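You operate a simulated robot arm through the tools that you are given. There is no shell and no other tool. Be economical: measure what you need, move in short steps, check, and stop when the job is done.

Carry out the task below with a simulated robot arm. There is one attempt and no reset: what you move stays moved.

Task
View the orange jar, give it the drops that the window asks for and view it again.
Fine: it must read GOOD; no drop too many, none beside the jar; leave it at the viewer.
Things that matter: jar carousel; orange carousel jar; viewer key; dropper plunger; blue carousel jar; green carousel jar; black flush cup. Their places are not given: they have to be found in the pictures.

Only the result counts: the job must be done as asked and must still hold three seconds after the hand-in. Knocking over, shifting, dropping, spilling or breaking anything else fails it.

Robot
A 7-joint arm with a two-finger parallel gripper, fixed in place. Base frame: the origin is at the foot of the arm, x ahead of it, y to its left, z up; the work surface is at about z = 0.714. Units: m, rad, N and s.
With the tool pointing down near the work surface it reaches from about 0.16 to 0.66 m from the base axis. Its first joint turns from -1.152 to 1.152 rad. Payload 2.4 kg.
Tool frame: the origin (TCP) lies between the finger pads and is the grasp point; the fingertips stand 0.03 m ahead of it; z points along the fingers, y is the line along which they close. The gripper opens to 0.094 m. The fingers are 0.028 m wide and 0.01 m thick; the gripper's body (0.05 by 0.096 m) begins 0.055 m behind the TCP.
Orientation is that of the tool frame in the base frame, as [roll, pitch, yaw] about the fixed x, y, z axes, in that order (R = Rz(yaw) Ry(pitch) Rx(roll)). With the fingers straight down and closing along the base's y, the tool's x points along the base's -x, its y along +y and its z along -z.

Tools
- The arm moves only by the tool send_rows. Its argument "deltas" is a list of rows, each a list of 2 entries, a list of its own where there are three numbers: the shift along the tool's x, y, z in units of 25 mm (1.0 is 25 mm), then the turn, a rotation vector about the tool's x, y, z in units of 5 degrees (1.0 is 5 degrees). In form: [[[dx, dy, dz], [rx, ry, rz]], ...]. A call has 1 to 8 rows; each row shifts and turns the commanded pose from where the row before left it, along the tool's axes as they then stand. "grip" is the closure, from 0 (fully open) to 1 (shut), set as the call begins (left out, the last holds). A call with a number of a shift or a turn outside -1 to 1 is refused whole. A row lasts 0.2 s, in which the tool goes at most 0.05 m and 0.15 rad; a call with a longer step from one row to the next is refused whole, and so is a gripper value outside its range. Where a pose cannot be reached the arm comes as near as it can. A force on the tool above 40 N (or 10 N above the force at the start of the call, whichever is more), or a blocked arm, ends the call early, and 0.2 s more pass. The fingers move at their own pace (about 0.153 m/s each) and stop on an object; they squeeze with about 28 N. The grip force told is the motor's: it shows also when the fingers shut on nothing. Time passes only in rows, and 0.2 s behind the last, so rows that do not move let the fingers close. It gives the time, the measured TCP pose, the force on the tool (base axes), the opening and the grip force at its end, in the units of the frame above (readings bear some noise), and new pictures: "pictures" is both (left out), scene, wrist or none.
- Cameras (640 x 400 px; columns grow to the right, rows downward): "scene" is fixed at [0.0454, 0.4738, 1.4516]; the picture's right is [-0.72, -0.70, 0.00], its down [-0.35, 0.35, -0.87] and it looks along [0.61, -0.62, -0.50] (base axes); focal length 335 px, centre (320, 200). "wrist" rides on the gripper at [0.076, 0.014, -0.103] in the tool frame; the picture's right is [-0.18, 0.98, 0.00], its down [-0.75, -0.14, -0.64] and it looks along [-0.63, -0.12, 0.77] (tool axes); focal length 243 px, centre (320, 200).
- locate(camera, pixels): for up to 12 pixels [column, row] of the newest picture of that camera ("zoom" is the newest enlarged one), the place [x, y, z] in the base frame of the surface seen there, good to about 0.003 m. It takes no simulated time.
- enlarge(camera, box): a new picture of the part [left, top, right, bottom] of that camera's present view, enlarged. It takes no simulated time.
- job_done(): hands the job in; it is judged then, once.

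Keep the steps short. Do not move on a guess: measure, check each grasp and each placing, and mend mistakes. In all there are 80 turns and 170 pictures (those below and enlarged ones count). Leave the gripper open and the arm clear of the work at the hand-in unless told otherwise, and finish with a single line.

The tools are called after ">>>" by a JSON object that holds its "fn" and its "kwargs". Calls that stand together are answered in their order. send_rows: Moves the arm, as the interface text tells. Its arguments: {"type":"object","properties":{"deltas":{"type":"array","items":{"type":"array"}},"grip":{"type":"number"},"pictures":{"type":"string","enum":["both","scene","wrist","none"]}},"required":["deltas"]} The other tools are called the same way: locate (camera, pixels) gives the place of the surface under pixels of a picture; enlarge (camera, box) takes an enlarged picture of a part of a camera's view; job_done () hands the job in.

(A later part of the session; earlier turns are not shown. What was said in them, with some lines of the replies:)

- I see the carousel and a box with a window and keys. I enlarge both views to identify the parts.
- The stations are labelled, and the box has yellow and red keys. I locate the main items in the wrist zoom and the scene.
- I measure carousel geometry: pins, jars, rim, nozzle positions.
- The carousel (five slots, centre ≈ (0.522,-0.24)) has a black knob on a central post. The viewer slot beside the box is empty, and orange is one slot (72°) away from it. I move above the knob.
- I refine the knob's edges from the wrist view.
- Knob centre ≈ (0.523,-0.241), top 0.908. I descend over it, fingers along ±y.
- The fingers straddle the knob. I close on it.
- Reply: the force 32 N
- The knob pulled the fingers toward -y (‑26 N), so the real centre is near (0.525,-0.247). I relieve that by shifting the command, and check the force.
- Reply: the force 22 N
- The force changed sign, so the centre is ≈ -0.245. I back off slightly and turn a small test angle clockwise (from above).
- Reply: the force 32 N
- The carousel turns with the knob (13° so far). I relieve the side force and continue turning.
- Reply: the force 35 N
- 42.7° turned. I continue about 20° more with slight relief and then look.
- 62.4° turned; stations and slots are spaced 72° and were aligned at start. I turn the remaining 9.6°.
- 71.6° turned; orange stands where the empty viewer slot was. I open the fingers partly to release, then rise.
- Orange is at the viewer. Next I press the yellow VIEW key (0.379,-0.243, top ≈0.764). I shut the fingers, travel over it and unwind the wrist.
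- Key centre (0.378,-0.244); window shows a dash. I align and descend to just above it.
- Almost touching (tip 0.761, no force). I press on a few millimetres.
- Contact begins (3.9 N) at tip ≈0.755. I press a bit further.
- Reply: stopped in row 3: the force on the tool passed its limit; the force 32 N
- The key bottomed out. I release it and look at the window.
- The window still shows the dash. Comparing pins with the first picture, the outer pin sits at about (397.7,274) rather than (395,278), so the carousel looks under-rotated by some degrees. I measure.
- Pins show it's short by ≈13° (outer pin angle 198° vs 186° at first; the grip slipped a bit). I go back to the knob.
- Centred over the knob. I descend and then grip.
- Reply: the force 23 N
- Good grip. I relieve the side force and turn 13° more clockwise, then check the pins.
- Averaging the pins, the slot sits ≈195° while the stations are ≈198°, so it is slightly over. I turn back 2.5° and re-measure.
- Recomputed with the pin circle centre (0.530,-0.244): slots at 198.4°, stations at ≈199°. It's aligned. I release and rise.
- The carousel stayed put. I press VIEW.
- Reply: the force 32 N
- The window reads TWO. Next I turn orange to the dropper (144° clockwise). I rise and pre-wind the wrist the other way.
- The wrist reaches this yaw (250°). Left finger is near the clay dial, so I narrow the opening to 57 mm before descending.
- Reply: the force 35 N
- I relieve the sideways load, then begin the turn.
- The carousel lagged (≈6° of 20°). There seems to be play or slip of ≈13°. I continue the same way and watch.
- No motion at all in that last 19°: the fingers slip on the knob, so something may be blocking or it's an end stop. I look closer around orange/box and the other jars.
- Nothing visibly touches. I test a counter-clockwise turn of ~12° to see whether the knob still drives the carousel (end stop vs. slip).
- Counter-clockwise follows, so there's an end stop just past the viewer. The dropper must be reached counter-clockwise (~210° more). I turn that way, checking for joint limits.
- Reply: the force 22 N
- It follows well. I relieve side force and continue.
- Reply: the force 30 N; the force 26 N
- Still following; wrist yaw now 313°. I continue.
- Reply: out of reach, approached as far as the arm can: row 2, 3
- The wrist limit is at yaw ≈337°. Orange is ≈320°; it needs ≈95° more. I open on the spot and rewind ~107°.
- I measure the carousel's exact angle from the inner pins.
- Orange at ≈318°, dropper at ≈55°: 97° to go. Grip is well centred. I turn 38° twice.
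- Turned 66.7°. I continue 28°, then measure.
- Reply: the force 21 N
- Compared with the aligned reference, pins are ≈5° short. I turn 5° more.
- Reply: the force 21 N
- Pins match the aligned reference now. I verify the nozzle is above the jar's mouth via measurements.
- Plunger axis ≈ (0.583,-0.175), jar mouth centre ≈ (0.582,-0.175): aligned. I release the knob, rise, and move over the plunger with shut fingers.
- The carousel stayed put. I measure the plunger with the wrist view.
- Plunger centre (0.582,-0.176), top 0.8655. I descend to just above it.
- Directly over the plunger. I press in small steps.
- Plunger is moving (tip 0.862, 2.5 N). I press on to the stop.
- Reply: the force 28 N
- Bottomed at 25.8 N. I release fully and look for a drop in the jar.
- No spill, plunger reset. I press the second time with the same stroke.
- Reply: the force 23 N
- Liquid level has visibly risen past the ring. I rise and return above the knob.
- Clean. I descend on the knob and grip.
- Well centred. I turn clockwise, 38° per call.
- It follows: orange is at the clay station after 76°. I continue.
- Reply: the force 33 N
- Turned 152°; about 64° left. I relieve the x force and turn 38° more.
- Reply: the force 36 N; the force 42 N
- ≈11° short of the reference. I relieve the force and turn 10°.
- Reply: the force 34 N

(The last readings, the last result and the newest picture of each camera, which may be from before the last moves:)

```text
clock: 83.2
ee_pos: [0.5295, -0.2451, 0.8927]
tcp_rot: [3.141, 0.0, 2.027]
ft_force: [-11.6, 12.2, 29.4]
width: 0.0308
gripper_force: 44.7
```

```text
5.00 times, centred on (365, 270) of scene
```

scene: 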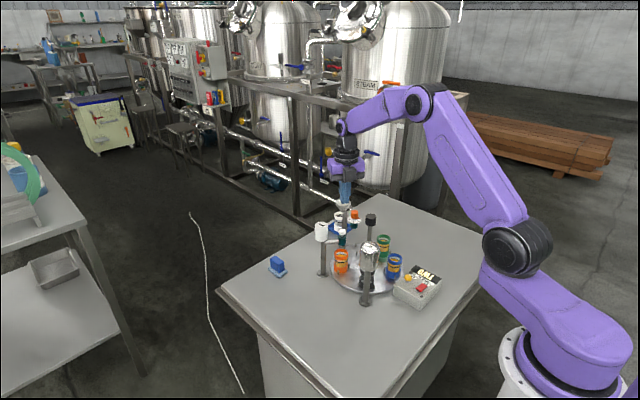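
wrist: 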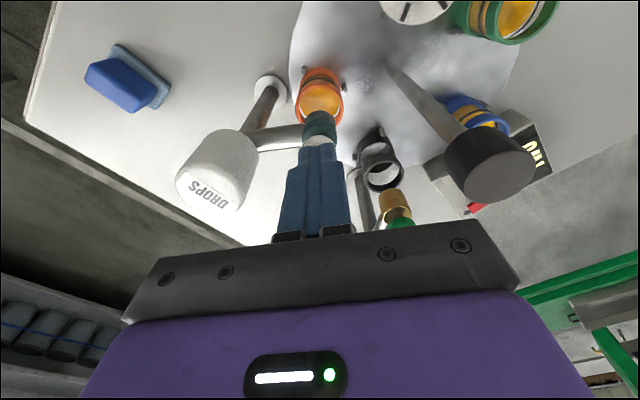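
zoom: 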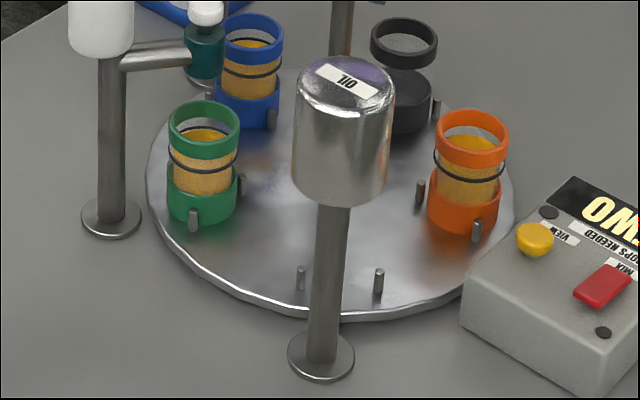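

About 4° to go.

>>> {"fn": "send_rows", "kwargs": {"deltas": [[[0.04, 0.02, -0.05], [0, 0, 0.4]], [[0, 0, 0], [0, 0, 0.42]], [[0, 0, 0], [0, 0, 0]]], "pictures": "none"}}

>>> {"fn": "enlarge", "kwargs": {"camera": "scene", "box": [310, 230, 420, 310]}}

```text
clock: 84.0
ee_pos: [0.5295, -0.246, 0.8916]
tcp_rot: [-3.141, 0.0, 1.955]
ft_force: [-10.7, 1.1, 14.7]
width: 0.0307
gripper_force: 45.0
```

```text
5.00 times, centred on (365, 270) of scene
```

zoom: 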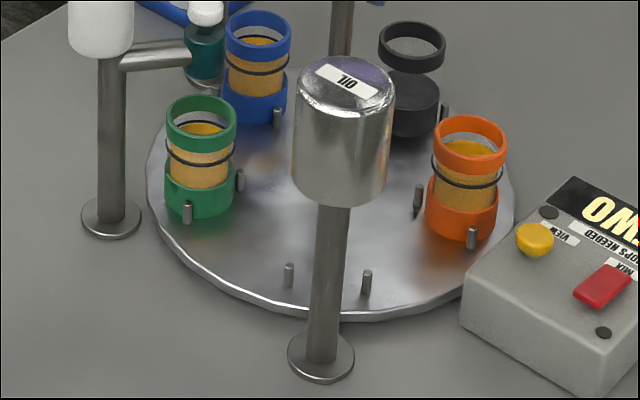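

Aligned with the reference. I release and rise, travel to the VIEW key while unwinding.

>>> {"fn": "send_rows", "kwargs": {"deltas": [[[0, 0, 0], [0, 0, 0]], [[0, 0, 0], [0, 0, 0]], [[0, 0, -1], [0, 0, 0]], [[0, 0, -1], [0, 0, 0]], [[0, 0, -1], [0, 0, 0]], [[0, 0, -1], [0, 0, 0]]], "grip": 0.4, "pictures": "none"}}

>>> {"fn": "send_rows", "kwargs": {"deltas": [[[0.282, -0.698, 0], [0, 0, -1]], [[0.342, -0.671, 0], [0, 0, -1]], [[0.399, -0.639, 0], [0, 0, -1]], [[0.453, -0.601, 0], [0, 0, -1]], [[0.504, -0.56, 0], [0, 0, -1]], [[0.551, -0.514, 0], [0, 0, -1]], [[0.593, -0.464, 0], [0, 0, -1]], [[0.632, -0.41, 0], [0, 0, -1]]], "grip": 1, "pictures": "none"}}

>>> {"fn": "send_rows", "kwargs": {"deltas": [[[0, 0, 0], [0, 0, -0.95]], [[0, 0, 0], [0, 0, -0.95]], [[0, 0, 0.5], [0, 0, -0.95]], [[0, 0, 0.6], [0, 0, -0.95]], [[0, 0, 0.7], [0, 0, -0.95]], [[0, 0, 0.7], [0, 0, -0.8]]], "pictures": "wrist"}}

>>> {"fn": "enlarge", "kwargs": {"camera": "scene", "box": [310, 230, 420, 310]}}

```text
clock: 85.4
ee_pos: [0.5298, -0.2419, 0.9941]
tcp_rot: [-3.141, -0.001, 1.957]
ft_force: [-0.2, 1.0, -0.1]
width: 0.0563
gripper_force: 0.0
```

```text
clock: 87.2
ee_pos: [0.3805, -0.2433, 0.9918]
tcp_rot: [3.141, 0.002, 2.656]
ft_force: [0.0, 0.7, -0.1]
width: 0.0002
gripper_force: 28.1
```

```text
clock: 88.6
ee_pos: [0.3796, -0.2433, 0.9324]
tcp_rot: [3.14, 0.001, -3.141]
ft_force: [0.0, 0.6, -0.6]
width: 0.0
gripper_force: 28.0
```

wrist: 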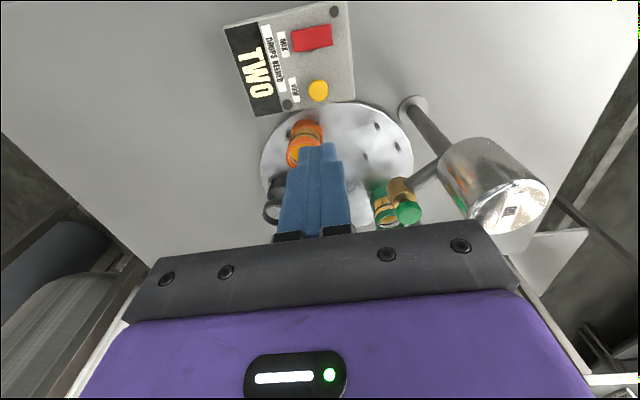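

```text
5.00 times, centred on (365, 270) of scene
```

zoom: 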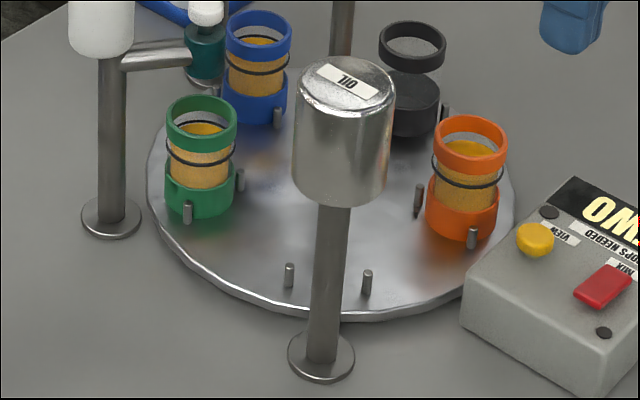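

Over the key. I press VIEW again.

>>> {"fn": "send_rows", "kwargs": {"deltas": [[[0.03, 0, 0.95], [0, 0, 0]], [[0, 0, 0.95], [0, 0, 0]], [[0, 0, 0.95], [0, 0, 0]], [[0, 0, 0.95], [0, 0, 0]], [[0, 0, 0.95], [0, 0, 0]], [[0, 0, 0.8], [0, 0, 0]], [[0, 0, 0.2], [0, 0, 0]], [[0, 0, 0.1], [0, 0, 0]]], "pictures": "none"}}

>>> {"fn": "send_rows", "kwargs": {"deltas": [[[0, 0, 0.12], [0, 0, 0]], [[0, 0, 0], [0, 0, 0]], [[0, 0, 0], [0, 0, 0]]], "pictures": "wrist"}}

```text
clock: 90.4
ee_pos: [0.38, -0.2437, 0.7847]
tcp_rot: [3.141, 0.001, 3.139]
ft_force: [-4.1, 1.9, 16.9]
width: 0.0
gripper_force: 28.2
```

```text
clock: 90.9
ee_pos: [0.3781, -0.2431, 0.7835]
tcp_rot: [3.14, 0.002, 3.139]
ft_force: [-5.3, 2.8, 30.2]
width: 0.0
gripper_force: 27.3
stopped in row 2: the force on the tool passed its limit (the readings are from after the stop); the commanded pose is now the measured one
```

wrist: 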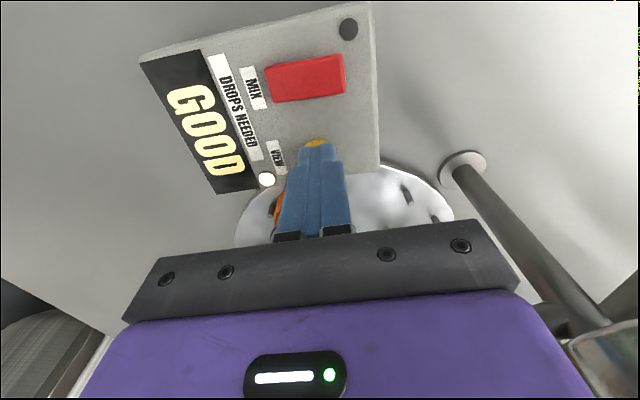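

The window reads GOOD. I rise clear, open the gripper and check once more.

>>> {"fn": "send_rows", "kwargs": {"deltas": [[[0, 0, -1], [0, 0, 0]], [[0, 0, -1], [0, 0, 0]], [[0, 0, -1], [0, 0, 0]], [[0, 0, -1], [0, 0, 0]], [[0, 0, -1], [0, 0, 0]], [[0, 0, -1], [0, 0, 0]], [[0, 0, -1], [0, 0, 0]], [[0, 0, -1], [0, 0, 0]]], "pictures": "none"}}

>>> {"fn": "send_rows", "kwargs": {"deltas": [[[0, 0, -1], [0, 0, 0]], [[0, 0, -1], [0, 0, 0]], [[0, 0, -1], [0, 0, 0]], [[0, 0, 0], [0, 0, 0]]], "grip": 0, "pictures": "none"}}

>>> {"fn": "enlarge", "kwargs": {"camera": "scene", "box": [260, 190, 450, 310]}}

```text
clock: 92.7
ee_pos: [0.3792, -0.246, 0.9831]
tcp_rot: [-3.141, -0.001, 3.141]
ft_force: [0.6, 0.3, 0.3]
width: 0.0
gripper_force: 28.0
```

```text
clock: 93.7
ee_pos: [0.3791, -0.2449, 1.0595]
tcp_rot: [3.141, -0.001, 3.139]
ft_force: [0.0, 0.5, -0.2]
width: 0.0938
gripper_force: 0.1
```

```text
3.33 times, centred on (355, 250) of scene
```

zoom: 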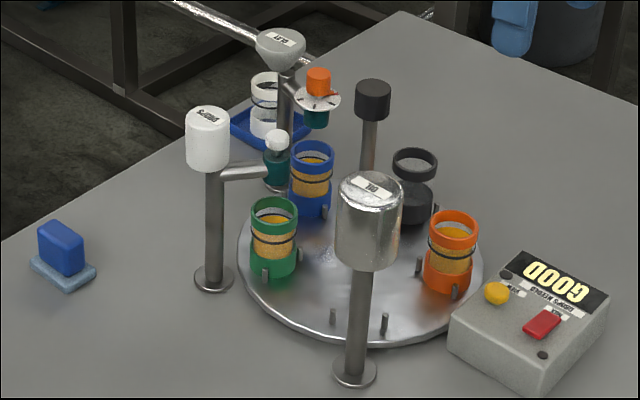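

GOOD is shown, orange is at the viewer, and the arm is clear with the gripper open. I hand in.

>>> {"fn": "job_done", "kwargs": {}}

```text
The job is handed in.
```

The orange jar was viewed (window asked for TWO), given two drops and viewed again; it reads GOOD and stands at the viewer, with no spill seen, the arm clear and the gripper open.
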